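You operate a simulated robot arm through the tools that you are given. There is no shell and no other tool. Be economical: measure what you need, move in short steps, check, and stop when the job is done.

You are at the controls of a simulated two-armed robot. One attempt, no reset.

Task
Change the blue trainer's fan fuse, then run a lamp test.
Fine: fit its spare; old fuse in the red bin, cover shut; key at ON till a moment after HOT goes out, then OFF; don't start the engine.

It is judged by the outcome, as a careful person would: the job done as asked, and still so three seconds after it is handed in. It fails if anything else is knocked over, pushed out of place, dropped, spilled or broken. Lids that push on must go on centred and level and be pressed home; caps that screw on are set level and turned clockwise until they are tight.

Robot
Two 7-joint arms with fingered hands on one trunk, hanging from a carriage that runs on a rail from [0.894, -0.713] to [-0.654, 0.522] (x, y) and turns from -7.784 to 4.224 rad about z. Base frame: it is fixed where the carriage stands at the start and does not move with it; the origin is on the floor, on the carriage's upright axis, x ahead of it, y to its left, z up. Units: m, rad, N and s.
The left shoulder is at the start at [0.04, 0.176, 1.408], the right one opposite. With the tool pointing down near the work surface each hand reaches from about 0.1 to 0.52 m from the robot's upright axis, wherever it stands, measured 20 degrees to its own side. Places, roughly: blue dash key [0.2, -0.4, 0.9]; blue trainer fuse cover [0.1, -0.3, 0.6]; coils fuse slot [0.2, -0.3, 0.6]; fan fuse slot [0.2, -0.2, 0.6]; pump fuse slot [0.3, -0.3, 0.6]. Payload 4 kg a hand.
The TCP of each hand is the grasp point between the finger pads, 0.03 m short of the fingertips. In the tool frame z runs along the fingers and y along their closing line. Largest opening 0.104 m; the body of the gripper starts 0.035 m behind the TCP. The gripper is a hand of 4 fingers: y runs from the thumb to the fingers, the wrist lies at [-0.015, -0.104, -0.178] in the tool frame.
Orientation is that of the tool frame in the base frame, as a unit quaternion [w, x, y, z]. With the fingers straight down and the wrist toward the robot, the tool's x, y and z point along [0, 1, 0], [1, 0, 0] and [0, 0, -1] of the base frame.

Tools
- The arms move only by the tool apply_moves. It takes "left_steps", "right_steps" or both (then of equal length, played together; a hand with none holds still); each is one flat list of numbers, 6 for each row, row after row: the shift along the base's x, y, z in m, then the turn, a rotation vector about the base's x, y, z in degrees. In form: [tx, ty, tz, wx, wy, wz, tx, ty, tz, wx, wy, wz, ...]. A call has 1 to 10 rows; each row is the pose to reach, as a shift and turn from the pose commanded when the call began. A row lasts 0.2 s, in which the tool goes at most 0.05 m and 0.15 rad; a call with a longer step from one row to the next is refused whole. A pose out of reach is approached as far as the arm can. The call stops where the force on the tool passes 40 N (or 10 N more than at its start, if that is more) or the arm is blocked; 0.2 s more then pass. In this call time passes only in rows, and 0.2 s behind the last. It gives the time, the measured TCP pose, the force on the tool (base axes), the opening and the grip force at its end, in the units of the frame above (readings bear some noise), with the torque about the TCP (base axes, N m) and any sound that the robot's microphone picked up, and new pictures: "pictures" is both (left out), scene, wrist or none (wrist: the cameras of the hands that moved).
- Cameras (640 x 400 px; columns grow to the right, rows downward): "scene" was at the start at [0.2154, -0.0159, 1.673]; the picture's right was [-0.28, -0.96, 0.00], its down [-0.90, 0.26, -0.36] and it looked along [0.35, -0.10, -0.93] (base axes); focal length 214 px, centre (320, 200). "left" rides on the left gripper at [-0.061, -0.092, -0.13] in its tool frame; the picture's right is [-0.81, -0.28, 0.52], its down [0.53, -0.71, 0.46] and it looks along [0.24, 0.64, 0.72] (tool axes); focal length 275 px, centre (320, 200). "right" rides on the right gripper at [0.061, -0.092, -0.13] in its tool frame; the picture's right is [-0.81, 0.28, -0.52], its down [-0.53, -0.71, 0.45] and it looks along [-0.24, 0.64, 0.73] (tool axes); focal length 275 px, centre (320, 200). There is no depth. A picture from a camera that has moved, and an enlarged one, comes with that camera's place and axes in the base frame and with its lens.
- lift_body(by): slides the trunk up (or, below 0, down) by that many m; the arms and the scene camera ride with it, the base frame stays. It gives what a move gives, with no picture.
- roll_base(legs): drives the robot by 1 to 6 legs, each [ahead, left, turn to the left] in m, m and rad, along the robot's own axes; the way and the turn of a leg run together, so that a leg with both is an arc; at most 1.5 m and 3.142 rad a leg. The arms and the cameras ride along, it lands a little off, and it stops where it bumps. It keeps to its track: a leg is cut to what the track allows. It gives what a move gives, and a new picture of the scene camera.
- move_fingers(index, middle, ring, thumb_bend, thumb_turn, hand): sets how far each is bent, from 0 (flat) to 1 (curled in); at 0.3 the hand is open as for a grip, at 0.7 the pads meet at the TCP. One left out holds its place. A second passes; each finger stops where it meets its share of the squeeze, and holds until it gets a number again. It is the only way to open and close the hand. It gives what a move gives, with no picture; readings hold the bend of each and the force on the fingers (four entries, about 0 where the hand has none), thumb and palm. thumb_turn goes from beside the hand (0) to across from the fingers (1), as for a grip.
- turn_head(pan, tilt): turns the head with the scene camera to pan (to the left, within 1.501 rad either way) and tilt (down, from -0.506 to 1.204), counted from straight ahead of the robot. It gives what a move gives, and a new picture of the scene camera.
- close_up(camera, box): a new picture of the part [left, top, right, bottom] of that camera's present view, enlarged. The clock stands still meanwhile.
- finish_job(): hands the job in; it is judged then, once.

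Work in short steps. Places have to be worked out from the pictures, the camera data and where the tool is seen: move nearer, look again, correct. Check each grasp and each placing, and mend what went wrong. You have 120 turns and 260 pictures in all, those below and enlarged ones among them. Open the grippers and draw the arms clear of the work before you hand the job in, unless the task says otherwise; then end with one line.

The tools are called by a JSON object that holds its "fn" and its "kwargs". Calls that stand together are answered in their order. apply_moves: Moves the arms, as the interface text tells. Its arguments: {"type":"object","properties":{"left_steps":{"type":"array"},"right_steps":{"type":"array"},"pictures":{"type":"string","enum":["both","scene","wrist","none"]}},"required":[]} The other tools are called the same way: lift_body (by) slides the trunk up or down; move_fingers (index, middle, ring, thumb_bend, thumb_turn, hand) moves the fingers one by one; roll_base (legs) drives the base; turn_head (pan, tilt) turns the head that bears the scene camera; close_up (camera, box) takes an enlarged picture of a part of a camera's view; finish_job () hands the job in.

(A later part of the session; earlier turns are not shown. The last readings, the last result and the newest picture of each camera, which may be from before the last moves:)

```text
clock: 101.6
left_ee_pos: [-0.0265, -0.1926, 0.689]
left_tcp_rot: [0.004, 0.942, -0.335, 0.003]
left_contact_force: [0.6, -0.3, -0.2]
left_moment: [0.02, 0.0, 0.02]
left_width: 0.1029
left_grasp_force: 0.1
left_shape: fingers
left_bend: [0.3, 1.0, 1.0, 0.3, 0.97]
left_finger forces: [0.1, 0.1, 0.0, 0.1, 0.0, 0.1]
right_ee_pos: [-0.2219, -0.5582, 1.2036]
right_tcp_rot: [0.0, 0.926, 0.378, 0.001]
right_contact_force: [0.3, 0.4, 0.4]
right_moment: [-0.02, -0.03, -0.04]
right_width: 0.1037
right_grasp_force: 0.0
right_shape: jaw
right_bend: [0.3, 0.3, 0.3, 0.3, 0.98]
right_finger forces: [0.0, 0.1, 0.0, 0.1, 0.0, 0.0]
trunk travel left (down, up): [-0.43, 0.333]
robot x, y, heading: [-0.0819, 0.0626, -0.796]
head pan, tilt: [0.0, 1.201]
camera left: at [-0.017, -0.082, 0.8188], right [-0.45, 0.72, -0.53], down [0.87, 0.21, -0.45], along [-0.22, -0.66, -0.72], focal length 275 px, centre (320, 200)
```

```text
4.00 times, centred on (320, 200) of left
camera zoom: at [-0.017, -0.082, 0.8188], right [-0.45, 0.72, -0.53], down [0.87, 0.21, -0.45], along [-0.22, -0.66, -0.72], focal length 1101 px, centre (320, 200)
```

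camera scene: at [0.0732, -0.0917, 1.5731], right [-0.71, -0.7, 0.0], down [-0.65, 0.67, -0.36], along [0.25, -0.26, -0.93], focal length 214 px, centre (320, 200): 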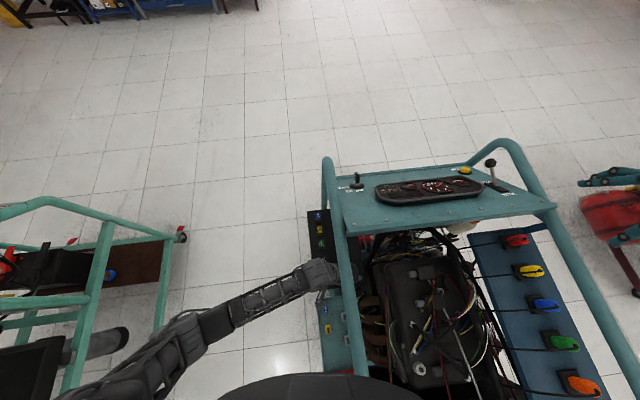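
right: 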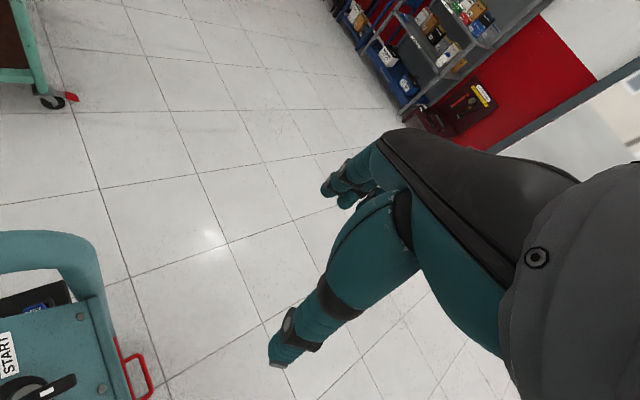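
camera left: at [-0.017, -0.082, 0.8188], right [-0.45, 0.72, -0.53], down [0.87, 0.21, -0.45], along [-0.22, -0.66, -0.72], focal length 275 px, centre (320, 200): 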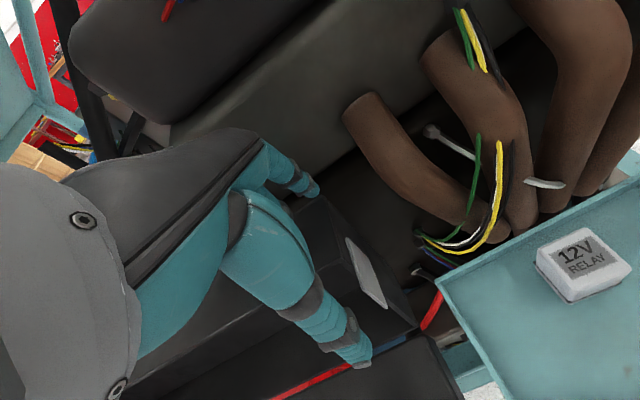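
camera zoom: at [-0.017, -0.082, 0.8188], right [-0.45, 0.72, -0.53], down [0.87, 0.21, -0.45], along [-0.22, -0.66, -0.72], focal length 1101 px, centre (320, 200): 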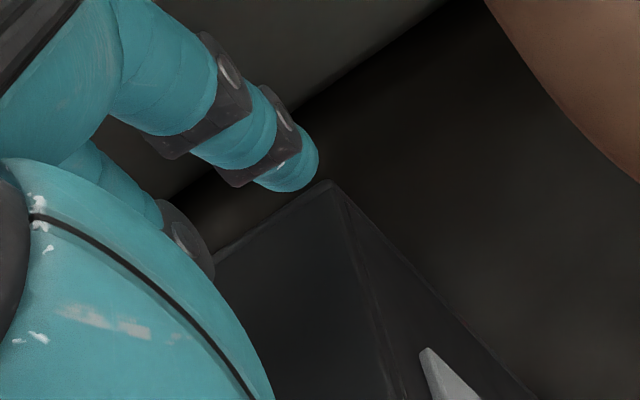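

I'm straddling the lid: the index is behind its upper back edge and the thumb in front. I pull outward along the lid's arc, first part.

{"fn": "apply_moves", "kwargs": {"left_steps": [0.0115, 0.0145, 0, 0, 0, 0, 0.0217, 0.0275, 0.01, 0, 0, 0, 0.03, 0.0381, 0.02, 0, 0, 0, 0.0422, 0.0534, 0.029, 0, 0, 0], "pictures": "wrist"}}

{"fn": "close_up", "kwargs": {"camera": "scene", "box": [300, 220, 396, 280]}}

```text
clock: 102.6
left_ee_pos: [0.0167, -0.138, 0.7176]
left_tcp_rot: [0.003, 0.943, -0.334, 0.004]
left_contact_force: [-0.7, 0.0, 0.4]
left_moment: [-0.04, 0.05, -0.01]
left_width: 0.1043
left_grasp_force: 0.5
left_shape: fingers
left_bend: [0.29, 1.0, 1.0, 0.3, 0.97]
left_finger forces: [0.8, 0.0, 0.0, 0.0, 0.0, 0.1]
right_ee_pos: [-0.2215, -0.5583, 1.2026]
right_tcp_rot: [-0.001, 0.926, 0.377, -0.001]
right_contact_force: [0.3, -1.1, 0.3]
right_moment: [-0.02, -0.02, -0.03]
right_width: 0.1037
right_grasp_force: 0.0
right_shape: jaw
right_bend: [0.3, 0.3, 0.3, 0.3, 0.98]
right_finger forces: [0.0, 0.0, 0.1, 0.0, 0.1, 0.0]
trunk travel left (down, up): [-0.43, 0.333]
robot x, y, heading: [-0.0792, 0.0636, -0.797]
head pan, tilt: [0.0, 1.201]
camera left: at [0.0267, -0.027, 0.847], right [-0.45, 0.72, -0.53], down [0.87, 0.21, -0.45], along [-0.21, -0.66, -0.72], focal length 275 px, centre (320, 200)
```

left: 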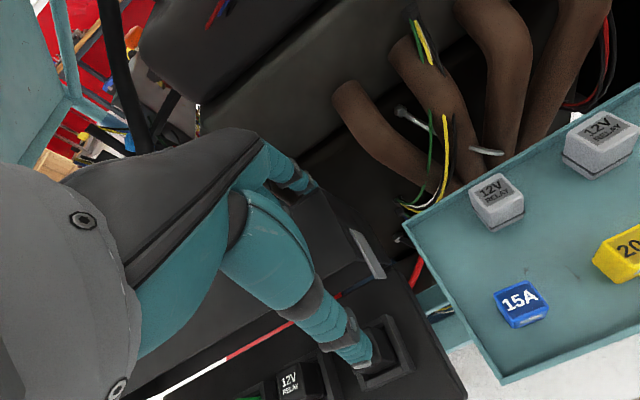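

```text
6.67 times, centred on (348, 250) of scene
camera zoom: at [0.0736, -0.0914, 1.573], right [-0.71, -0.7, 0.0], down [-0.65, 0.67, -0.36], along [0.25, -0.26, -0.93], focal length 1430 px, centre (133, -133)
```

zoom: 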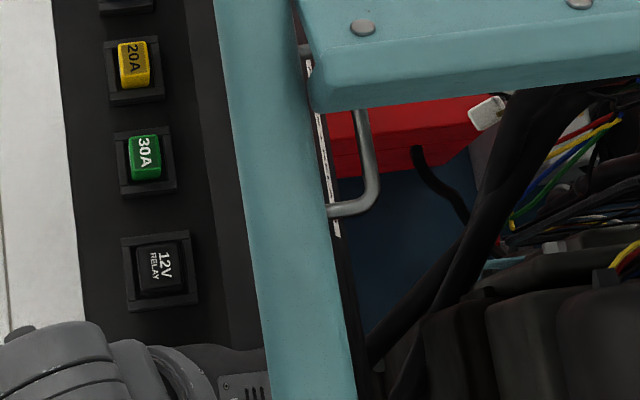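

The lid follows with little force and is now about upright. I continue along the arc past vertical.

{"fn": "apply_moves", "kwargs": {"left_steps": [0.0112, 0.0141, 0.006, 0, 0, 0, 0.0229, 0.0291, 0.008, 0, 0, 0, 0.036, 0.0456, 0.006, 0, 0, 0], "pictures": "wrist"}}

{"fn": "close_up", "kwargs": {"camera": "scene", "box": [300, 220, 396, 280]}}

```text
clock: 103.4
left_ee_pos: [0.0506, -0.0916, 0.7245]
left_tcp_rot: [0.003, 0.942, -0.334, 0.004]
left_contact_force: [0.3, -0.2, -0.3]
left_moment: [-0.05, 0.02, -0.02]
left_width: 0.1036
left_grasp_force: 0.2
left_shape: fingers
left_bend: [0.3, 1.0, 1.0, 0.3, 0.97]
left_finger forces: [0.2, 0.0, 0.1, 0.1, 0.0, 0.0]
right_ee_pos: [-0.2215, -0.5586, 1.2022]
right_tcp_rot: [-0.001, 0.926, 0.377, 0.0]
right_contact_force: [-0.5, -0.2, -0.9]
right_moment: [0.02, -0.03, -0.01]
right_width: 0.1039
right_grasp_force: 0.0
right_shape: jaw
right_bend: [0.3, 0.3, 0.3, 0.3, 0.98]
right_finger forces: [0.1, 0.0, 0.0, 0.0, 0.1, 0.0]
trunk travel left (down, up): [-0.43, 0.333]
robot x, y, heading: [-0.0798, 0.066, -0.793]
head pan, tilt: [0.0, 1.201]
camera left: at [0.0621, 0.0184, 0.8539], right [-0.45, 0.72, -0.53], down [0.87, 0.21, -0.45], along [-0.21, -0.66, -0.72], focal length 275 px, centre (320, 200)
```

left: 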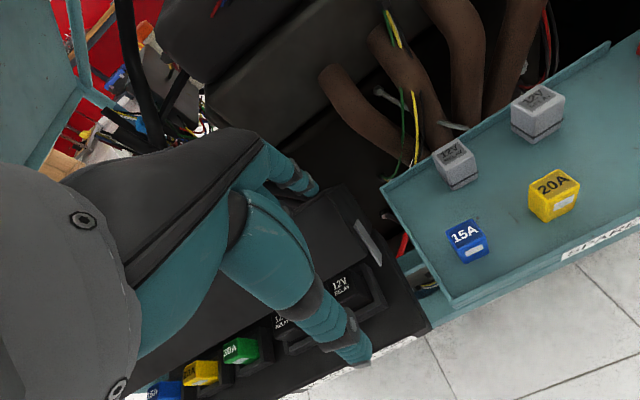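

```text
6.67 times, centred on (348, 250) of scene
camera zoom: at [0.0736, -0.0914, 1.573], right [-0.71, -0.7, 0.0], down [-0.65, 0.67, -0.36], along [0.25, -0.26, -0.93], focal length 1430 px, centre (133, -133)
```

zoom: 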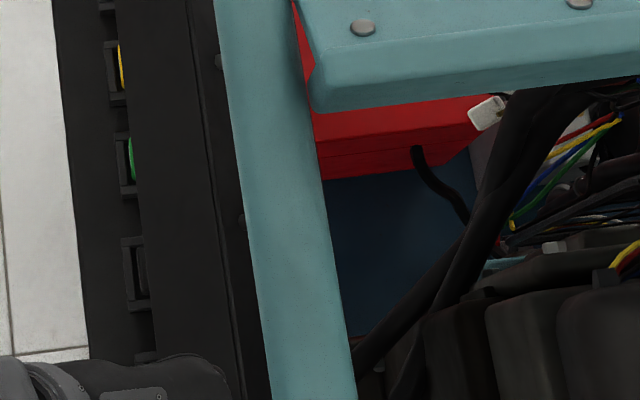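

The lid is past vertical and coming over. I push it a bit further while rising so the fingertip slides up its back.

{"fn": "apply_moves", "kwargs": {"left_steps": [0.0093, 0.0118, 0.0, 0, 0, 0, 0.0186, 0.0236, 0.004, 0, 0, 0, 0.0279, 0.0354, 0.01, 0, 0, 0], "pictures": "wrist"}}

{"fn": "close_up", "kwargs": {"camera": "scene", "box": [300, 220, 396, 280]}}

```text
clock: 104.2
left_ee_pos: [0.0805, -0.0583, 0.735]
left_tcp_rot: [0.004, 0.942, -0.335, 0.004]
left_contact_force: [-0.5, 1.1, 0.2]
left_moment: [0.0, 0.02, -0.01]
left_width: 0.1032
left_grasp_force: 0.1
left_shape: fingers
left_bend: [0.3, 1.0, 1.0, 0.3, 0.97]
left_finger forces: [0.0, 0.0, 0.0, 0.1, 0.0, 0.1]
right_ee_pos: [-0.2218, -0.5588, 1.2036]
right_tcp_rot: [0.001, 0.926, 0.377, 0.0]
right_contact_force: [0.4, -0.4, -0.1]
right_moment: [0.02, 0.0, -0.02]
right_width: 0.1036
right_grasp_force: 0.0
right_shape: jaw
right_bend: [0.3, 0.3, 0.3, 0.3, 0.98]
right_finger forces: [0.0, 0.0, 0.0, 0.0, 0.0, 0.0]
trunk travel left (down, up): [-0.43, 0.333]
robot x, y, heading: [-0.0782, 0.0613, -0.795]
head pan, tilt: [0.0, 1.201]
camera left: at [0.0916, 0.0534, 0.8635], right [-0.45, 0.72, -0.53], down [0.87, 0.21, -0.45], along [-0.22, -0.66, -0.72], focal length 275 px, centre (320, 200)
```

left: 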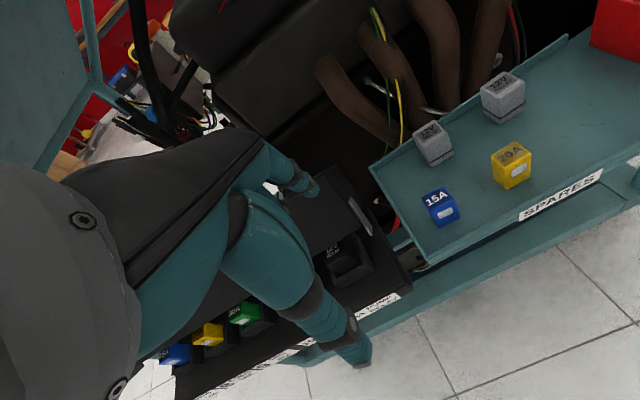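

```text
6.67 times, centred on (348, 250) of scene
camera zoom: at [0.0736, -0.0914, 1.573], right [-0.71, -0.7, 0.0], down [-0.65, 0.67, -0.36], along [0.25, -0.26, -0.93], focal length 1430 px, centre (133, -133)
```

zoom: 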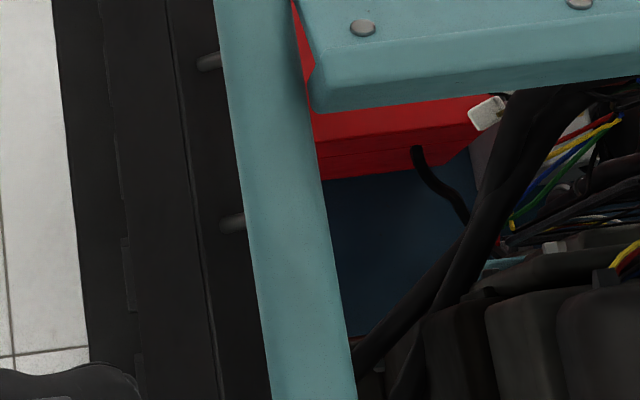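

The lid stays where I leave it (stiff hinge), about 40° open. I lift over, go back behind it, and push outward again at mid-height.

{"fn": "apply_moves", "kwargs": {"left_steps": [0, 0, 0.03, 0, 0, 0, -0.0248, -0.0314, 0.03, 0, 0, 0, -0.0465, -0.059, 0.03, 0, 0, 0, -0.0465, -0.059, -0.018, 0, 0, 0, -0.0248, -0.0314, -0.02, 0, 0, 0, -0.0031, -0.0039, -0.02, 0, 0, 0, 0.0093, 0.0118, -0.02, 0, 0, 0], "pictures": "wrist"}}

{"fn": "close_up", "kwargs": {"camera": "scene", "box": [300, 220, 396, 280]}}

```text
clock: 105.8
left_ee_pos: [0.0872, -0.0454, 0.7144]
left_tcp_rot: [0.003, 0.942, -0.337, 0.004]
left_contact_force: [-0.8, -0.1, 0.0]
left_moment: [-0.01, 0.01, -0.01]
left_width: 0.1035
left_grasp_force: 0.1
left_shape: fingers
left_bend: [0.3, 1.0, 1.0, 0.3, 0.97]
left_finger forces: [0.1, 0.0, 0.0, 0.0, 0.1, 0.0]
right_ee_pos: [-0.2217, -0.5582, 1.2015]
right_tcp_rot: [-0.001, 0.926, 0.377, 0.0]
right_contact_force: [0.6, 0.1, 0.4]
right_moment: [0.02, -0.01, -0.01]
right_width: 0.1039
right_grasp_force: 0.1
right_shape: jaw
right_bend: [0.3, 0.3, 0.3, 0.3, 0.98]
right_finger forces: [0.0, 0.0, 0.0, 0.0, 0.1, 0.1]
trunk travel left (down, up): [-0.43, 0.333]
robot x, y, heading: [-0.0785, 0.0595, -0.795]
head pan, tilt: [0.0, 1.201]
camera left: at [0.0979, 0.0654, 0.8421], right [-0.45, 0.72, -0.53], down [0.87, 0.21, -0.45], along [-0.22, -0.66, -0.72], focal length 275 px, centre (320, 200)
```

left: 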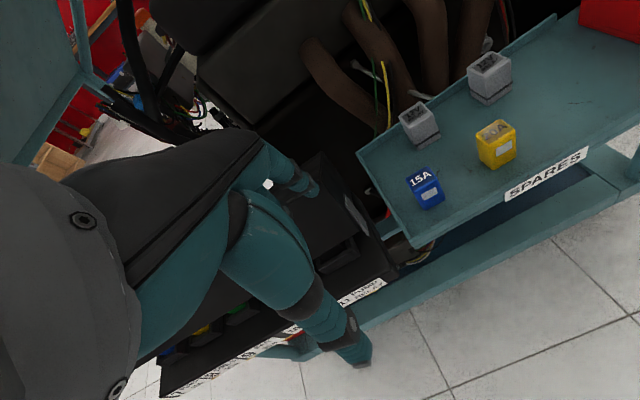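

```text
6.67 times, centred on (348, 250) of scene
camera zoom: at [0.0735, -0.0914, 1.573], right [-0.71, -0.7, 0.0], down [-0.65, 0.67, -0.36], along [0.25, -0.26, -0.93], focal length 1430 px, centre (133, -133)
```

zoom: 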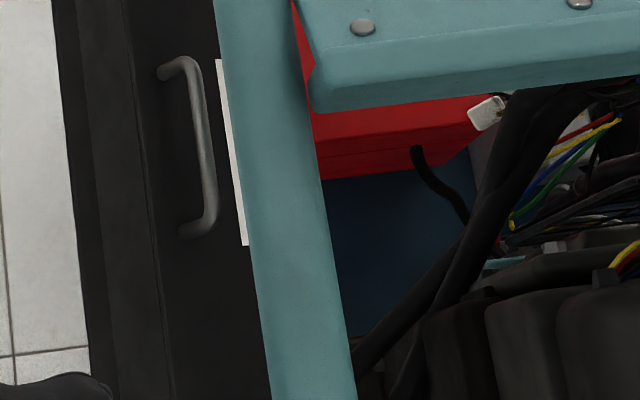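

The lid's top with a handle is now visible, roughly 27° open. I close index and thumb into a tip and press the top down from above, beside the handle.

{"fn": "apply_moves", "kwargs": {"left_steps": [0, 0, 0.035, 0, 0, 0, -0.008, -0.03, 0.06, 0, 0, 0, -0.016, -0.065, 0.06, 0, 0, 0, -0.0244, -0.0955, 0.06, 0, 0, 0], "pictures": "none"}}

{"fn": "move_fingers", "kwargs": {"hand": "left", "index": 0.72, "middle": 0.72, "thumb_bend": 0.72}}

{"fn": "apply_moves", "kwargs": {"left_steps": [0, 0, -0.03, 0, 0, 0, 0, 0, -0.05, 0, 0, 0, 0, 0, -0.065, 0, 0, 0, 0, 0, -0.075, 0, 0, 0], "pictures": "wrist"}}

{"fn": "close_up", "kwargs": {"camera": "scene", "box": [300, 220, 396, 280]}}

```text
clock: 106.8
left_ee_pos: [0.0659, -0.1444, 0.7735]
left_tcp_rot: [0.004, 0.942, -0.334, 0.003]
left_contact_force: [-0.9, -0.3, -0.3]
left_moment: [0.0, 0.0, -0.02]
left_width: 0.1035
left_grasp_force: 0.1
left_shape: fingers
left_bend: [0.3, 1.0, 1.0, 0.3, 0.97]
left_finger forces: [0.1, 0.1, 0.1, 0.0, 0.1, 0.0]
right_ee_pos: [-0.2215, -0.5591, 1.2044]
right_tcp_rot: [0.0, 0.926, 0.377, 0.001]
right_contact_force: [0.5, -0.1, -1.4]
right_moment: [0.04, 0.0, -0.03]
right_width: 0.1035
right_grasp_force: 0.0
right_shape: jaw
right_bend: [0.3, 0.3, 0.3, 0.3, 0.98]
right_finger forces: [0.1, 0.0, 0.0, 0.0, 0.0, 0.1]
trunk travel left (down, up): [-0.43, 0.333]
robot x, y, heading: [-0.0797, 0.0631, -0.795]
head pan, tilt: [0.0, 1.201]
```

```text
clock: 107.8
left_ee_pos: [0.0654, -0.1426, 0.7742]
left_tcp_rot: [0.004, 0.942, -0.335, 0.003]
left_contact_force: [0.0, 0.1, 0.3]
left_moment: [0.0, 0.0, 0.0]
left_width: 0.0
left_grasp_force: 0.1
left_shape: fingers
left_bend: [0.72, 0.72, 1.0, 0.71, 0.97]
left_finger forces: [0.0, 0.1, 0.0, 0.0, 0.0, 0.1]
right_ee_pos: [-0.2224, -0.558, 1.2021]
right_tcp_rot: [0.0, 0.926, 0.377, 0.0]
right_contact_force: [0.8, 0.4, 0.2]
right_moment: [0.02, 0.02, -0.03]
right_width: 0.1037
right_grasp_force: 0.0
right_shape: jaw
right_bend: [0.3, 0.3, 0.3, 0.3, 0.98]
right_finger forces: [0.1, 0.0, 0.0, 0.1, 0.1, 0.0]
trunk travel left (down, up): [-0.43, 0.333]
robot x, y, heading: [-0.0765, 0.0648, -0.797]
head pan, tilt: [0.0, 1.201]
```

```text
clock: 108.8
left_ee_pos: [0.0629, -0.1414, 0.6986]
left_tcp_rot: [0.004, 0.942, -0.335, 0.004]
left_contact_force: [0.8, -0.2, 1.9]
left_moment: [-0.01, 0.0, -0.02]
left_width: 0.0
left_grasp_force: 0.1
left_shape: fingers
left_bend: [0.72, 0.72, 1.0, 0.71, 0.97]
left_finger forces: [0.1, 0.0, 0.0, 0.1, 0.0, 0.0]
right_ee_pos: [-0.2206, -0.5582, 1.2025]
right_tcp_rot: [0.0, 0.926, 0.377, 0.0]
right_contact_force: [0.2, -0.1, 0.3]
right_moment: [-0.04, 0.01, 0.03]
right_width: 0.1036
right_grasp_force: 0.1
right_shape: jaw
right_bend: [0.3, 0.3, 0.3, 0.3, 0.98]
right_finger forces: [0.1, 0.0, 0.0, 0.0, 0.1, 0.1]
trunk travel left (down, up): [-0.43, 0.333]
robot x, y, heading: [-0.0764, 0.0665, -0.796]
head pan, tilt: [0.0, 1.201]
camera left: at [0.0737, -0.0297, 0.8278], right [-0.45, 0.72, -0.53], down [0.86, 0.21, -0.45], along [-0.22, -0.66, -0.72], focal length 275 px, centre (320, 200)
```

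left: 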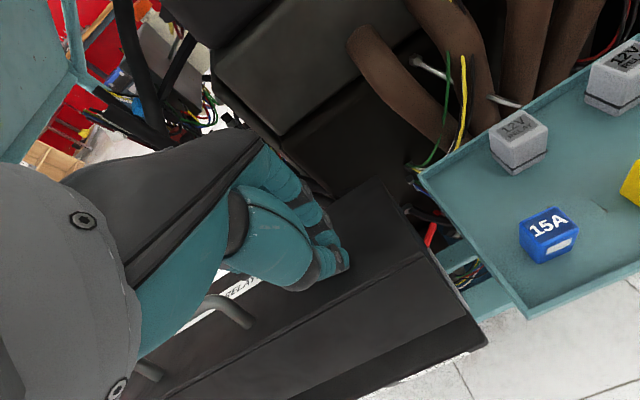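

```text
6.67 times, centred on (348, 250) of scene
camera zoom: at [0.0734, -0.0915, 1.5731], right [-0.71, -0.7, 0.0], down [-0.65, 0.67, -0.36], along [0.25, -0.26, -0.93], focal length 1430 px, centre (133, -133)
```

zoom: 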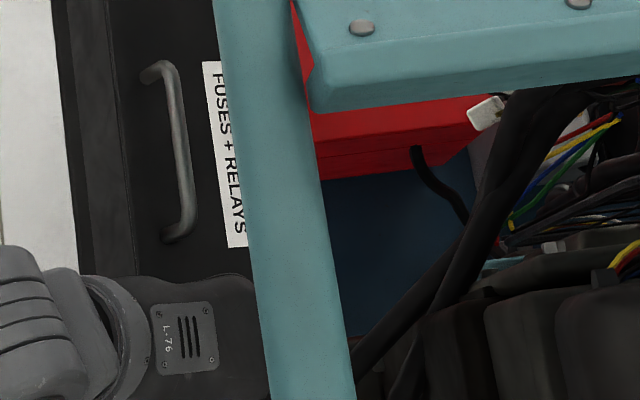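

The lid is nearly shut ("FUSES + RELAYS" visible). I keep pressing down until it stops.

{"fn": "apply_moves", "kwargs": {"left_steps": [0, 0, -0.006, 0, 0, 0, 0, 0, -0.012, 0, 0, 0, 0, 0, -0.018, 0, 0, 0, 0, 0, -0.023, 0, 0, 0, 0, 0, -0.027, 0, 0, 0], "pictures": "wrist"}}

{"fn": "close_up", "kwargs": {"camera": "scene", "box": [300, 220, 396, 280]}}

```text
clock: 110.0
left_ee_pos: [0.0645, -0.1415, 0.672]
left_tcp_rot: [0.004, 0.942, -0.336, 0.003]
left_contact_force: [0.8, -0.1, 0.3]
left_moment: [-0.04, 0.01, 0.0]
left_width: 0.0
left_grasp_force: 0.0
left_shape: fingers
left_bend: [0.72, 0.72, 1.0, 0.71, 0.97]
left_finger forces: [0.0, 0.0, 0.0, 0.0, 0.0, 0.0]
right_ee_pos: [-0.2218, -0.5574, 1.204]
right_tcp_rot: [0.0, 0.926, 0.377, 0.0]
right_contact_force: [0.1, -0.1, 0.1]
right_moment: [0.01, 0.02, 0.03]
right_width: 0.1038
right_grasp_force: 0.0
right_shape: jaw
right_bend: [0.3, 0.3, 0.3, 0.3, 0.98]
right_finger forces: [0.0, 0.0, 0.1, 0.0, 0.1, 0.0]
trunk travel left (down, up): [-0.43, 0.333]
robot x, y, heading: [-0.0812, 0.0663, -0.792]
head pan, tilt: [0.0, 1.201]
camera left: at [0.0743, -0.0305, 0.8013], right [-0.45, 0.72, -0.53], down [0.87, 0.21, -0.45], along [-0.22, -0.66, -0.72], focal length 275 px, centre (320, 200)
```

left: 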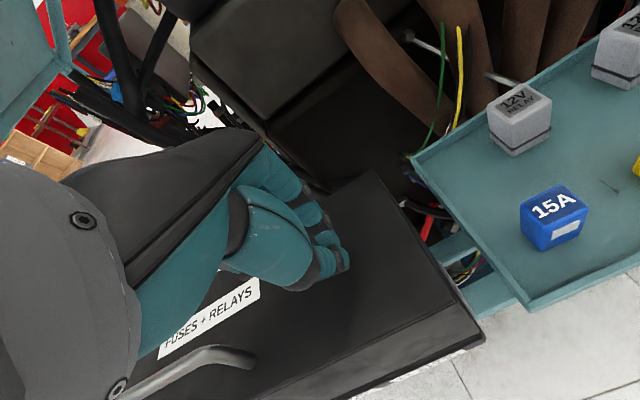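

```text
6.67 times, centred on (348, 250) of scene
camera zoom: at [0.0734, -0.0915, 1.573], right [-0.71, -0.7, 0.0], down [-0.65, 0.67, -0.36], along [0.25, -0.26, -0.93], focal length 1430 px, centre (133, -133)
```

zoom: 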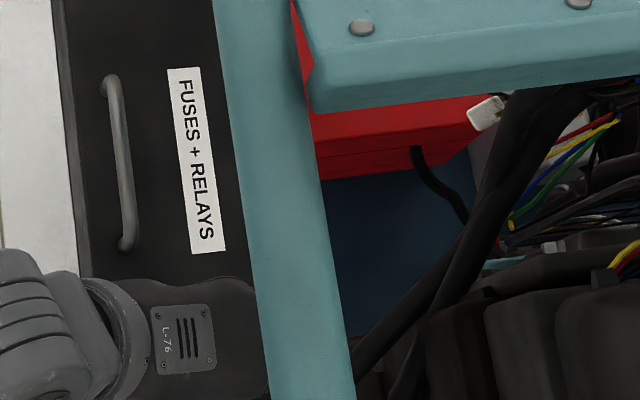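

The lid looks shut. I press near its outer edge to be sure it is fully down.

{"fn": "apply_moves", "kwargs": {"left_steps": [0, 0, 0.025, 0, 0, 0, 0.0186, 0.0236, 0.025, 0, 0, 0, 0.0186, 0.0236, 0.005, 0, 0, 0, 0.0186, 0.0236, -0.003, 0, 0, 0, 0.0186, 0.0236, -0.009, 0, 0, 0, 0.0186, 0.0236, -0.014, 0, 0, 0, 0.0186, 0.0236, -0.019, 0, 0, 0], "pictures": "wrist"}}

{"fn": "close_up", "kwargs": {"camera": "left", "box": [280, 200, 520, 350]}}

```text
clock: 111.6
left_ee_pos: [0.0826, -0.1221, 0.6613]
left_tcp_rot: [0.01, 0.943, -0.334, 0.004]
left_contact_force: [3.3, 6.1, 22.9]
left_moment: [0.59, -0.08, -0.06]
left_width: 0.0
left_grasp_force: 12.0
left_shape: fingers
left_bend: [0.72, 0.72, 1.0, 0.71, 0.96]
left_finger forces: [0.0, 0.1, 0.0, 0.0, 24.2, 0.1]
right_ee_pos: [-0.2215, -0.5576, 1.2028]
right_tcp_rot: [0.0, 0.926, 0.377, 0.001]
right_contact_force: [-1.0, 0.5, 0.0]
right_moment: [0.0, 0.03, 0.0]
right_width: 0.1038
right_grasp_force: 0.1
right_shape: jaw
right_bend: [0.3, 0.3, 0.3, 0.3, 0.98]
right_finger forces: [0.0, 0.0, 0.0, 0.1, 0.0, 0.0]
trunk travel left (down, up): [-0.43, 0.333]
robot x, y, heading: [-0.0792, 0.0619, -0.8]
head pan, tilt: [0.0, 1.201]
stopped in row 7 (left hand): the force on the tool passed its limit at 48 N (the readings are from after the stop); the commanded pose is now the measured one
camera left: at [0.0935, -0.01, 0.7897], right [-0.46, 0.71, -0.53], down [0.86, 0.21, -0.46], along [-0.22, -0.67, -0.71], focal length 275 px, centre (320, 200)
```

left: 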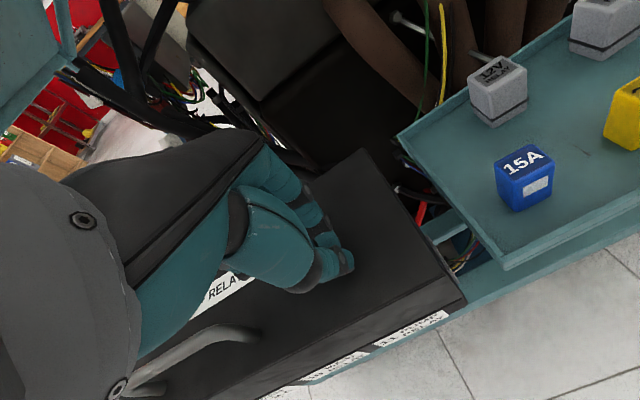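

```text
2.67 times, centred on (400, 275) of left
camera zoom: at [0.0935, -0.01, 0.7897], right [-0.46, 0.71, -0.53], down [0.86, 0.21, -0.46], along [-0.22, -0.67, -0.71], focal length 734 px, centre (107, 0)
```

zoom: 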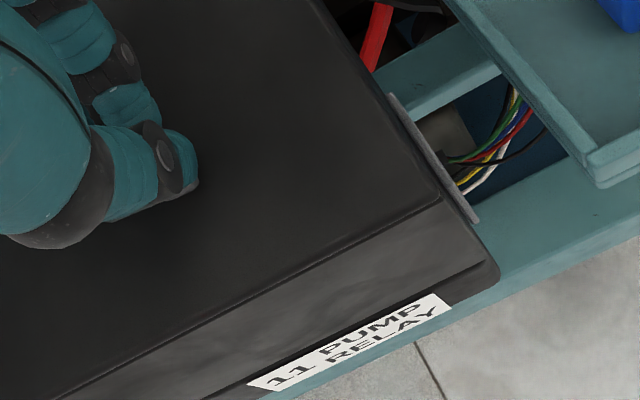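

The lid is shut flush at 48 N. Now the key: I raise the left hand clear and zoom in on the key and the lamps.

{"fn": "apply_moves", "kwargs": {"left_steps": [0, 0, 0.04, 0, 0, 0, 0.02, 0.025, 0.075, 0, 0, 0, 0.045, 0.055, 0.09, 0, 0, 0, 0.07, 0.085, 0.11, 0, 0, 0], "pictures": "none"}}

{"fn": "close_up", "kwargs": {"camera": "scene", "box": [332, 164, 380, 194]}}

{"fn": "close_up", "kwargs": {"camera": "scene", "box": [370, 170, 434, 210]}}

```text
clock: 112.6
left_ee_pos: [0.1513, -0.0396, 0.7693]
left_tcp_rot: [0.008, 0.943, -0.334, 0.002]
left_contact_force: [-0.7, 0.5, 0.5]
left_moment: [0.02, 0.01, 0.02]
left_width: 0.0
left_grasp_force: 0.0
left_shape: fingers
left_bend: [0.72, 0.72, 1.0, 0.71, 0.97]
left_finger forces: [0.0, 0.1, 0.0, 0.1, 0.0, 0.1]
right_ee_pos: [-0.221, -0.557, 1.2019]
right_tcp_rot: [-0.001, 0.927, 0.376, 0.001]
right_contact_force: [0.0, -1.0, 0.2]
right_moment: [0.01, 0.03, 0.0]
right_width: 0.1038
right_grasp_force: 0.1
right_shape: jaw
right_bend: [0.3, 0.3, 0.3, 0.3, 0.98]
right_finger forces: [0.0, 0.0, 0.0, 0.0, 0.1, 0.0]
trunk travel left (down, up): [-0.43, 0.333]
robot x, y, heading: [-0.0819, 0.0663, -0.796]
head pan, tilt: [0.0, 1.201]
```

```text
13.33 times, centred on (356, 179) of scene
camera zoom: at [0.0738, -0.0912, 1.573], right [-0.71, -0.7, 0.0], down [-0.65, 0.67, -0.36], along [0.25, -0.26, -0.93], focal length 2860 px, centre (-160, 480)
```

zoom: 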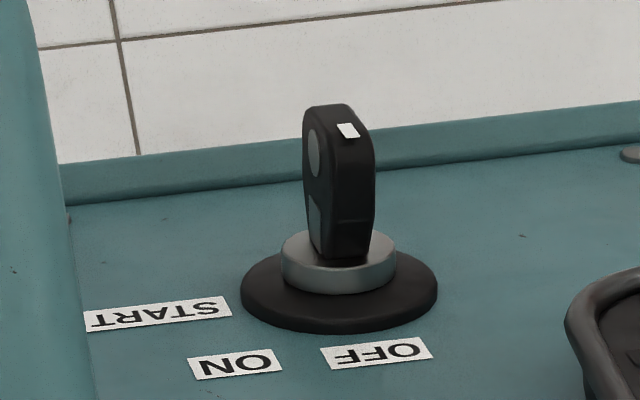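

```text
10.00 times, centred on (402, 190) of scene
camera zoom: at [0.0738, -0.0912, 1.573], right [-0.71, -0.7, 0.0], down [-0.65, 0.67, -0.36], along [0.25, -0.26, -0.93], focal length 2145 px, centre (-500, 300)
```

zoom: 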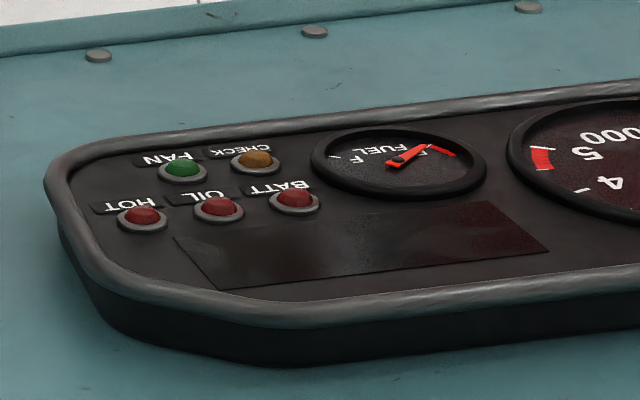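

The key stands with a white pointer mark toward OFF. OFF → ON → START runs clockwise seen from above. The right hand suits this best, so I raise the trunk back, drive ahead a bit so the key lies in its natural reach, and look.

{"fn": "lift_body", "kwargs": {"by": 0.1}}

{"fn": "roll_base", "kwargs": {"legs": [[0.17, 0, 0]]}}

{"fn": "close_up", "kwargs": {"camera": "scene", "box": [310, 170, 430, 245]}}

```text
clock: 113.9
left_ee_pos: [0.1504, -0.038, 0.8683]
left_tcp_rot: [0.008, 0.942, -0.334, 0.002]
left_contact_force: [0.1, 0.1, 0.3]
left_moment: [-0.04, 0.03, -0.01]
left_width: 0.0
left_grasp_force: 0.1
left_shape: fingers
left_bend: [0.72, 0.72, 1.0, 0.71, 0.97]
left_finger forces: [0.0, 0.1, 0.0, 0.0, 0.0, 0.0]
right_ee_pos: [-0.2217, -0.558, 1.3026]
right_tcp_rot: [-0.001, 0.926, 0.378, 0.0]
right_contact_force: [0.2, 0.0, 0.3]
right_moment: [0.02, -0.01, -0.02]
right_width: 0.1038
right_grasp_force: 0.1
right_shape: jaw
right_bend: [0.3, 0.3, 0.3, 0.3, 0.98]
right_finger forces: [0.0, 0.0, 0.0, 0.1, 0.0, 0.0]
trunk travel left (down, up): [-0.53, 0.233]
robot x, y, heading: [-0.0785, 0.0611, -0.798]
head pan, tilt: [0.0, 1.201]
```

```text
clock: 115.4
left_ee_pos: [0.2831, -0.1451, 0.8677]
left_tcp_rot: [0.008, 0.942, -0.334, 0.002]
left_contact_force: [0.4, -0.7, 0.5]
left_moment: [0.01, 0.01, -0.01]
left_width: 0.0002
left_grasp_force: 0.0
left_shape: fingers
left_bend: [0.72, 0.72, 1.0, 0.71, 0.97]
left_finger forces: [0.0, 0.1, 0.0, 0.0, 0.0, 0.0]
right_ee_pos: [-0.0893, -0.6644, 1.3037]
right_tcp_rot: [0.0, 0.926, 0.376, 0.0]
right_contact_force: [0.6, -1.0, -0.3]
right_moment: [0.02, 0.04, -0.02]
right_width: 0.1039
right_grasp_force: 0.2
right_shape: jaw
right_bend: [0.3, 0.3, 0.3, 0.3, 0.98]
right_finger forces: [0.0, 0.0, 0.0, 0.1, 0.0, 0.0]
trunk travel left (down, up): [-0.53, 0.233]
robot x, y, heading: [0.0555, -0.0413, -0.799]
head pan, tilt: [0.0, 1.201]
camera scene: at [0.2062, -0.1974, 1.6731], right [-0.71, -0.7, 0.0], down [-0.65, 0.67, -0.36], along [0.25, -0.26, -0.93], focal length 214 px, centre (320, 200)
```

scene: 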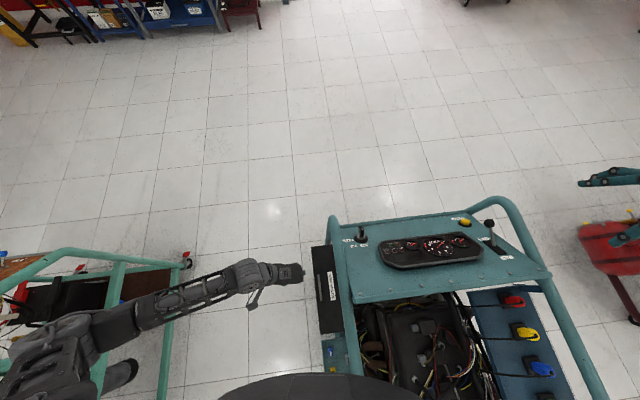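

```text
5.33 times, centred on (370, 208) of scene
camera zoom: at [0.2062, -0.1974, 1.6731], right [-0.71, -0.7, 0.0], down [-0.65, 0.67, -0.36], along [0.25, -0.26, -0.93], focal length 1144 px, centre (53, 160)
```

zoom: 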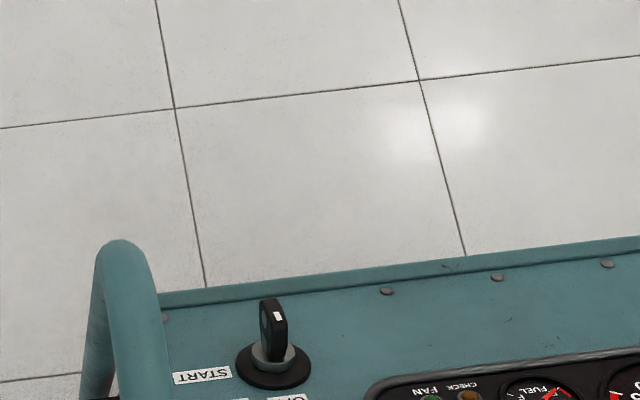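

Triangulating the key suggests that the dash slopes away from me, so the key's axis leans toward the operator side. I check the dash's slope and the key in larger zooms.

{"fn": "close_up", "kwargs": {"camera": "scene", "box": [336, 214, 384, 244]}}

{"fn": "close_up", "kwargs": {"camera": "scene", "box": [320, 210, 480, 310]}}

```text
13.33 times, centred on (360, 229) of scene
camera zoom: at [0.2062, -0.1974, 1.6731], right [-0.71, -0.7, 0.0], down [-0.65, 0.67, -0.36], along [0.25, -0.26, -0.93], focal length 2860 px, centre (-213, -187)
```

zoom: 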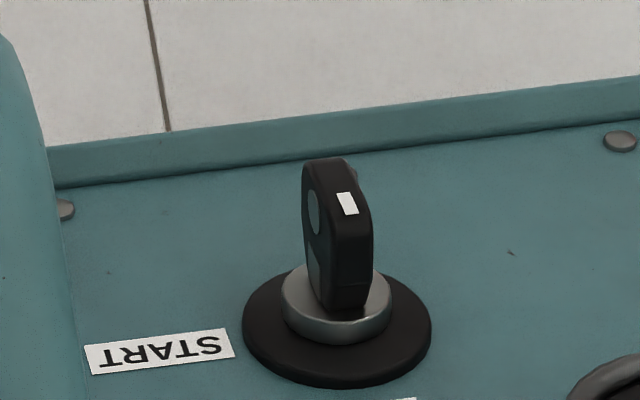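

```text
4.00 times, centred on (400, 260) of scene
camera zoom: at [0.2062, -0.1974, 1.6731], right [-0.71, -0.7, 0.0], down [-0.65, 0.67, -0.36], along [0.25, -0.26, -0.93], focal length 858 px, centre (0, -40)
```

zoom: 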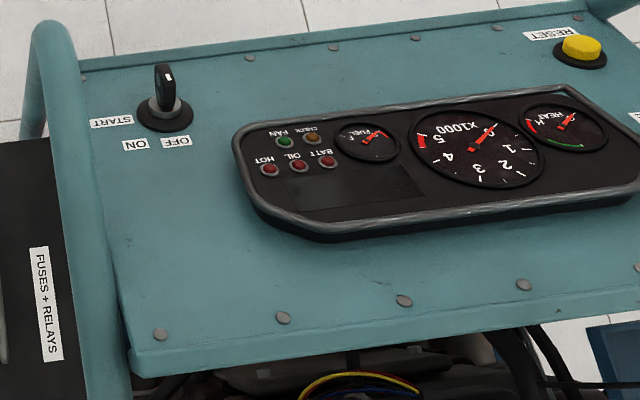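

The dash slopes about 41°, so the key axis leans away from me. I place the key base at (0.204, -0.415, 0.877), with OFF→ON about 46° clockwise. I bring the right hand round to align with that axis, first half of the motion.

{"fn": "move_fingers", "kwargs": {"hand": "right", "index": 0.45, "middle": 1.0, "ring": 1.0, "thumb_bend": 0.45}}

{"fn": "apply_moves", "kwargs": {"right_steps": [0.03, 0.01, 0, 3.3, -0.44, 7.06, 0.06, 0.02, 0, 6.6, -0.88, 14.1, 0.09, 0.03, 0, 9.9, -1.32, 21.2, 0.12, 0.04, -0.01, 13.2, -1.77, 28.3, 0.15, 0.055, -0.02, 16.5, -2.2, 35.3, 0.18, 0.07, -0.035, 19.8, -2.65, 42.4, 0.2, 0.08, -0.05, 23.1, -3.1, 49.45], "pictures": "both"}}

```text
clock: 116.4
left_ee_pos: [0.2849, -0.1443, 0.8689]
left_tcp_rot: [0.008, 0.942, -0.335, 0.002]
left_contact_force: [0.5, 0.0, -0.2]
left_moment: [-0.02, 0.01, 0.03]
left_width: 0.0
left_grasp_force: 0.0
left_shape: fingers
left_bend: [0.72, 0.72, 1.0, 0.71, 0.97]
left_finger forces: [0.1, 0.1, 0.0, 0.1, 0.0, 0.0]
right_ee_pos: [-0.0884, -0.664, 1.3035]
right_tcp_rot: [-0.001, 0.926, 0.377, 0.0]
right_contact_force: [0.2, 0.5, -0.3]
right_moment: [-0.02, 0.02, -0.05]
right_width: 0.0658
right_grasp_force: 0.1
right_shape: fingers
right_bend: [0.45, 1.0, 1.0, 0.45, 0.98]
right_finger forces: [0.0, 0.0, 0.0, 0.1, 0.0, 0.0]
trunk travel left (down, up): [-0.53, 0.233]
robot x, y, heading: [0.0517, -0.0394, -0.796]
head pan, tilt: [0.0, 1.201]
```

```text
clock: 118.0
left_ee_pos: [0.2836, -0.1463, 0.8673]
left_tcp_rot: [0.008, 0.942, -0.334, 0.002]
left_contact_force: [-0.2, 0.1, 0.2]
left_moment: [-0.01, -0.02, 0.02]
left_width: 0.0
left_grasp_force: 0.1
left_shape: fingers
left_bend: [0.72, 0.72, 1.0, 0.71, 0.97]
left_finger forces: [0.0, 0.0, 0.0, 0.0, 0.0, 0.0]
right_ee_pos: [0.1121, -0.5848, 1.2519]
right_tcp_rot: [-0.17, 0.666, 0.72, 0.097]
right_contact_force: [-0.9, -0.2, -0.2]
right_moment: [-0.02, 0.01, 0.01]
right_width: 0.0656
right_grasp_force: 0.1
right_shape: fingers
right_bend: [0.45, 1.0, 1.0, 0.45, 0.98]
right_finger forces: [0.0, 0.0, 0.1, 0.0, 0.0, 0.0]
trunk travel left (down, up): [-0.53, 0.233]
robot x, y, heading: [0.0529, -0.0435, -0.798]
head pan, tilt: [0.0, 1.201]
camera scene: at [0.2061, -0.1973, 1.6731], right [-0.72, -0.7, 0.0], down [-0.65, 0.67, -0.36], along [0.25, -0.26, -0.93], focal length 214 px, centre (320, 200)
camera right: at [0.0319, -0.5834, 1.4013], right [0.38, -0.91, 0.15], down [-0.73, -0.39, -0.56], along [0.57, 0.1, -0.82], focal length 275 px, centre (320, 200)
```

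scene: 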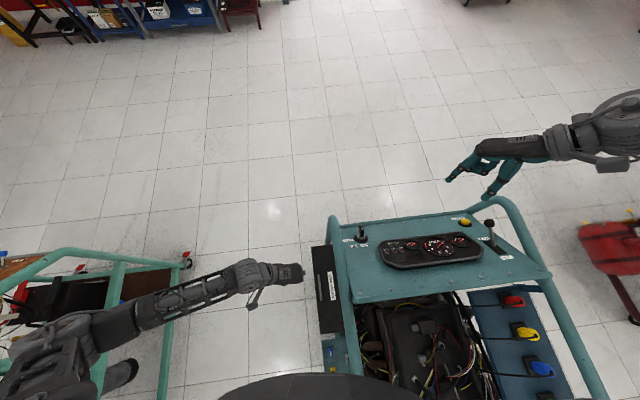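
right: 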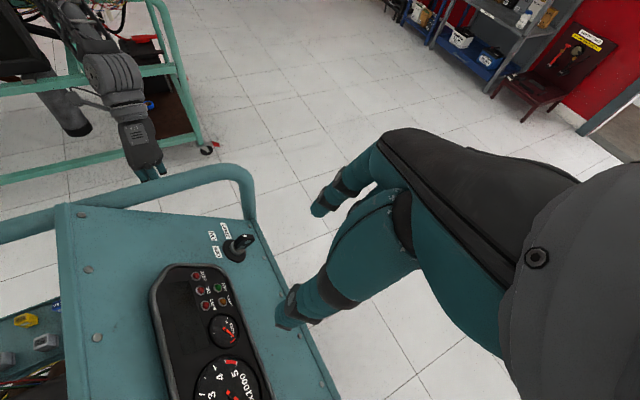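

The right camera sees the key and lamps well. I continue with the second half toward a standoff 0.2 m out along the key's axis.

{"fn": "apply_moves", "kwargs": {"right_steps": [0.03, 0.012, -0.02, 3.3, -0.44, 7.06, 0.06, 0.024, -0.05, 6.6, -0.88, 14.1, 0.09, 0.036, -0.08, 9.9, -1.32, 21.2, 0.12, 0.048, -0.11, 13.2, -1.77, 28.3, 0.145, 0.06, -0.15, 16.5, -2.2, 35.3, 0.17, 0.07, -0.19, 19.8, -2.65, 42.4, 0.184, 0.076, -0.225, 23.1, -3.1, 49.45], "pictures": "both"}}

{"fn": "close_up", "kwargs": {"camera": "right", "box": [200, 100, 440, 250]}}

```text
clock: 119.6
left_ee_pos: [0.2839, -0.1463, 0.8688]
left_tcp_rot: [0.009, 0.942, -0.334, 0.003]
left_contact_force: [0.7, -0.5, 0.7]
left_moment: [-0.01, -0.02, 0.0]
left_width: 0.0
left_grasp_force: 0.1
left_shape: fingers
left_bend: [0.72, 0.72, 1.0, 0.71, 0.97]
left_finger forces: [0.0, 0.0, 0.0, 0.1, 0.1, 0.0]
right_ee_pos: [0.1822, -0.47, 1.1455]
right_tcp_rot: [-0.302, 0.257, 0.902, 0.173]
right_contact_force: [0.3, -0.9, 0.4]
right_moment: [0.0, 0.03, 0.02]
right_width: 0.0654
right_grasp_force: 0.0
right_shape: fingers
right_bend: [0.45, 1.0, 1.0, 0.45, 0.98]
right_finger forces: [0.0, 0.0, 0.0, 0.1, 0.0, 0.1]
right hand out of reach, approached as far as the arm can: row 5, 6, 7
trunk travel left (down, up): [-0.53, 0.233]
robot x, y, heading: [0.0522, -0.0443, -0.799]
head pan, tilt: [0.0, 1.201]
camera scene: at [0.206, -0.1973, 1.673], right [-0.71, -0.7, 0.0], down [-0.65, 0.67, -0.36], along [0.25, -0.26, -0.93], focal length 214 px, centre (320, 200)
camera right: at [0.1472, -0.5816, 1.2666], right [0.95, -0.31, -0.08], down [-0.25, -0.56, -0.79], along [0.2, 0.77, -0.6], focal length 275 px, centre (320, 200)
```

scene: 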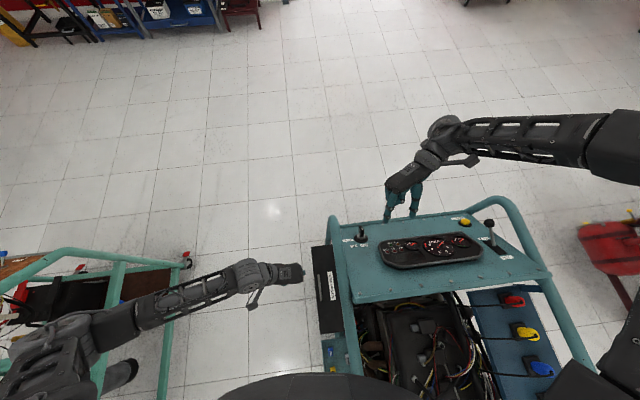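
right: 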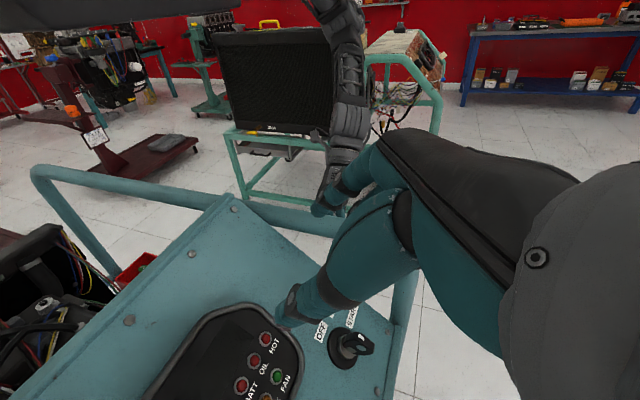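

```text
2.67 times, centred on (320, 175) of right
camera zoom: at [0.1472, -0.5816, 1.2666], right [0.95, -0.31, -0.08], down [-0.25, -0.56, -0.79], along [0.2, 0.77, -0.6], focal length 734 px, centre (320, 267)
```

zoom: 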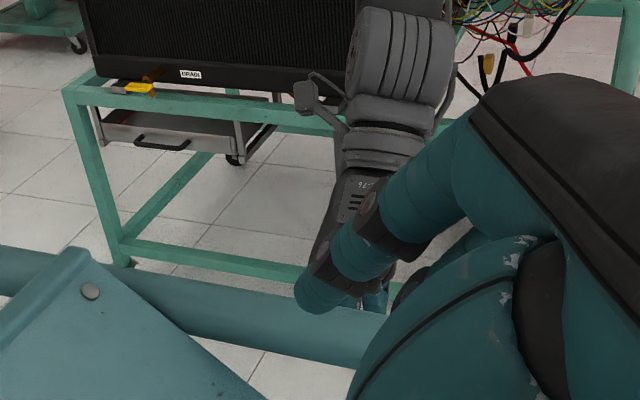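

The orientation is right but the arm is short of reach. I drive 0.15 m further along the rail, which is clear of the frame at this trunk height.

{"fn": "roll_base", "kwargs": {"legs": [[0.15, 0, 0]]}}

{"fn": "close_up", "kwargs": {"camera": "right", "box": [200, 200, 520, 400]}}

```text
clock: 120.9
left_ee_pos: [0.3984, -0.237, 0.8686]
left_tcp_rot: [0.01, 0.942, -0.335, 0.003]
left_contact_force: [0.3, 0.0, 0.7]
left_moment: [0.02, 0.04, 0.0]
left_width: 0.0001
left_grasp_force: 0.0
left_shape: fingers
left_bend: [0.72, 0.72, 1.0, 0.71, 0.97]
left_finger forces: [0.0, 0.1, 0.0, 0.0, 0.0, 0.1]
right_ee_pos: [0.2957, -0.5609, 1.1442]
right_tcp_rot: [-0.301, 0.259, 0.901, 0.172]
right_contact_force: [0.5, -0.7, 0.8]
right_moment: [-0.03, -0.03, 0.01]
right_width: 0.0654
right_grasp_force: 0.1
right_shape: fingers
right_bend: [0.45, 1.0, 1.0, 0.45, 0.98]
right_finger forces: [0.0, 0.1, 0.0, 0.1, 0.1, 0.0]
trunk travel left (down, up): [-0.53, 0.233]
robot x, y, heading: [0.1661, -0.1324, -0.798]
head pan, tilt: [0.0, 1.201]
camera scene: at [0.3194, -0.2876, 1.6732], right [-0.71, -0.7, 0.0], down [-0.65, 0.67, -0.36], along [0.25, -0.26, -0.93], focal length 214 px, centre (320, 200)
```

scene: 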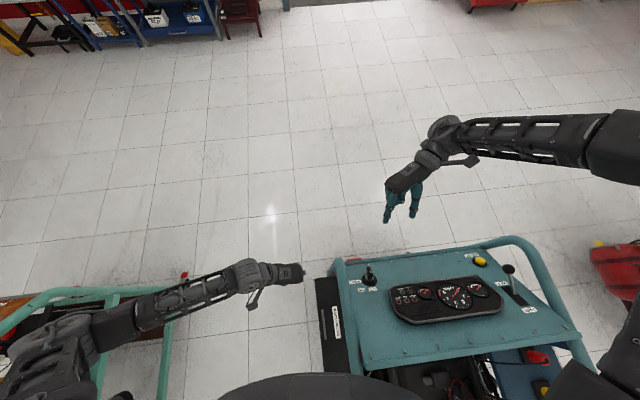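

```text
2.00 times, centred on (360, 300) of right
camera zoom: at [0.2606, -0.6721, 1.2668], right [0.95, -0.31, -0.08], down [-0.25, -0.56, -0.79], along [0.2, 0.77, -0.6], focal length 551 px, centre (240, 0)
```

zoom: 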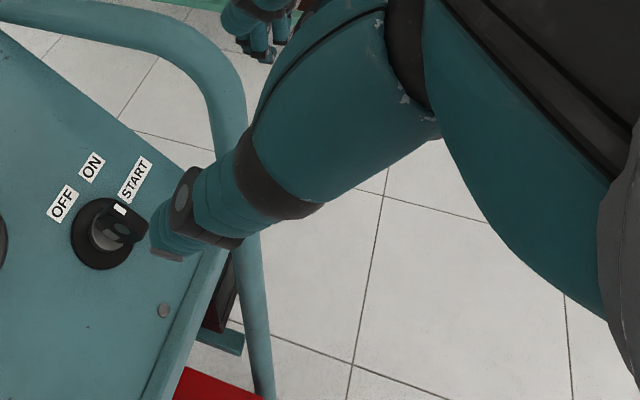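

This close view confirms the key's position. I move to about 0.09 m out from the bow along the axis and check alignment.

{"fn": "apply_moves", "kwargs": {"right_steps": [-0.006, 0.018, -0.035, 0, 0, 0, -0.012, 0.035, -0.07, 0, 0, 0, -0.018, 0.052, -0.105, 0, 0, 0, -0.024, 0.068, -0.135, 0, 0, 0, -0.028, 0.08, -0.161, 0, 0, 0], "pictures": "both"}}

{"fn": "close_up", "kwargs": {"camera": "right", "box": [200, 180, 440, 330]}}

{"fn": "close_up", "kwargs": {"camera": "scene", "box": [330, 240, 426, 300]}}

```text
clock: 122.1
left_ee_pos: [0.3958, -0.2353, 0.8679]
left_tcp_rot: [0.008, 0.942, -0.335, 0.003]
left_contact_force: [-0.4, -0.2, 0.5]
left_moment: [0.0, -0.03, 0.01]
left_width: 0.0
left_grasp_force: 0.0
left_shape: fingers
left_bend: [0.72, 0.72, 1.0, 0.71, 0.97]
left_finger forces: [0.1, 0.1, 0.0, 0.0, 0.0, 0.0]
right_ee_pos: [0.2227, -0.4836, 1.0754]
right_tcp_rot: [-0.3, 0.258, 0.902, 0.171]
right_contact_force: [-0.7, 0.3, -0.3]
right_moment: [0.0, -0.02, -0.05]
right_width: 0.0655
right_grasp_force: 0.2
right_shape: fingers
right_bend: [0.45, 1.0, 1.0, 0.45, 0.98]
right_finger forces: [0.0, 0.0, 0.0, 0.0, 0.1, 0.0]
right hand out of reach, approached as far as the arm can: row 1, 2, 3, 4, 5
trunk travel left (down, up): [-0.53, 0.233]
robot x, y, heading: [0.1666, -0.1365, -0.795]
head pan, tilt: [0.0, 1.201]
camera scene: at [0.3191, -0.2874, 1.673], right [-0.71, -0.7, 0.0], down [-0.65, 0.67, -0.36], along [0.25, -0.26, -0.93], focal length 214 px, centre (320, 200)
camera right: at [0.1882, -0.5939, 1.1966], right [0.95, -0.31, -0.08], down [-0.25, -0.56, -0.79], along [0.2, 0.77, -0.6], focal length 275 px, centre (320, 200)
```

scene: 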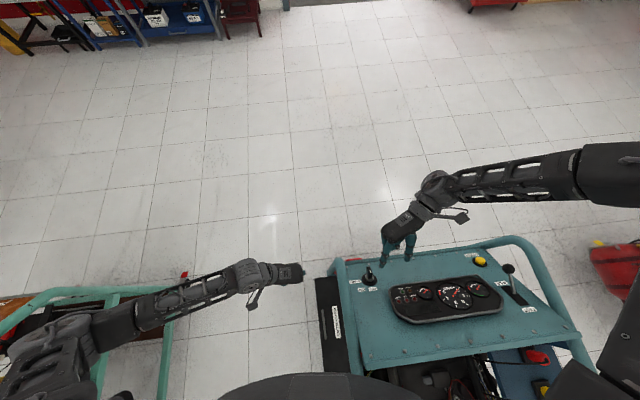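
right: 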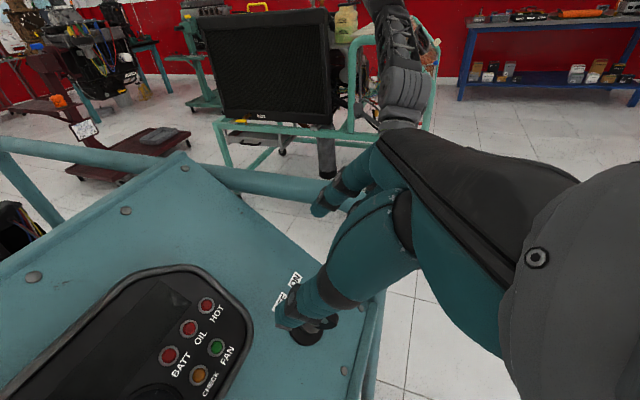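

```text
2.67 times, centred on (320, 255) of right
camera zoom: at [0.1882, -0.5939, 1.1966], right [0.95, -0.31, -0.08], down [-0.25, -0.56, -0.79], along [0.2, 0.77, -0.6], focal length 734 px, centre (320, 53)
```

zoom: 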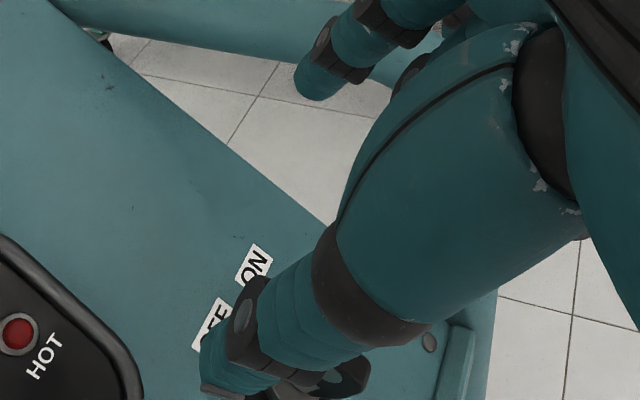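

```text
6.67 times, centred on (378, 270) of scene
camera zoom: at [0.3191, -0.2874, 1.673], right [-0.71, -0.7, 0.0], down [-0.65, 0.67, -0.36], along [0.25, -0.26, -0.93], focal length 1430 px, centre (-67, -267)
```

zoom: 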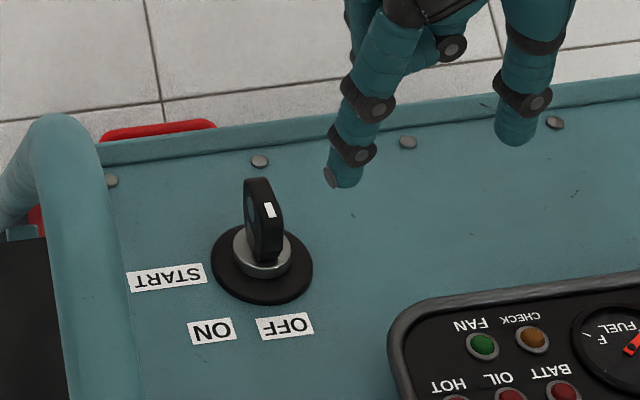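

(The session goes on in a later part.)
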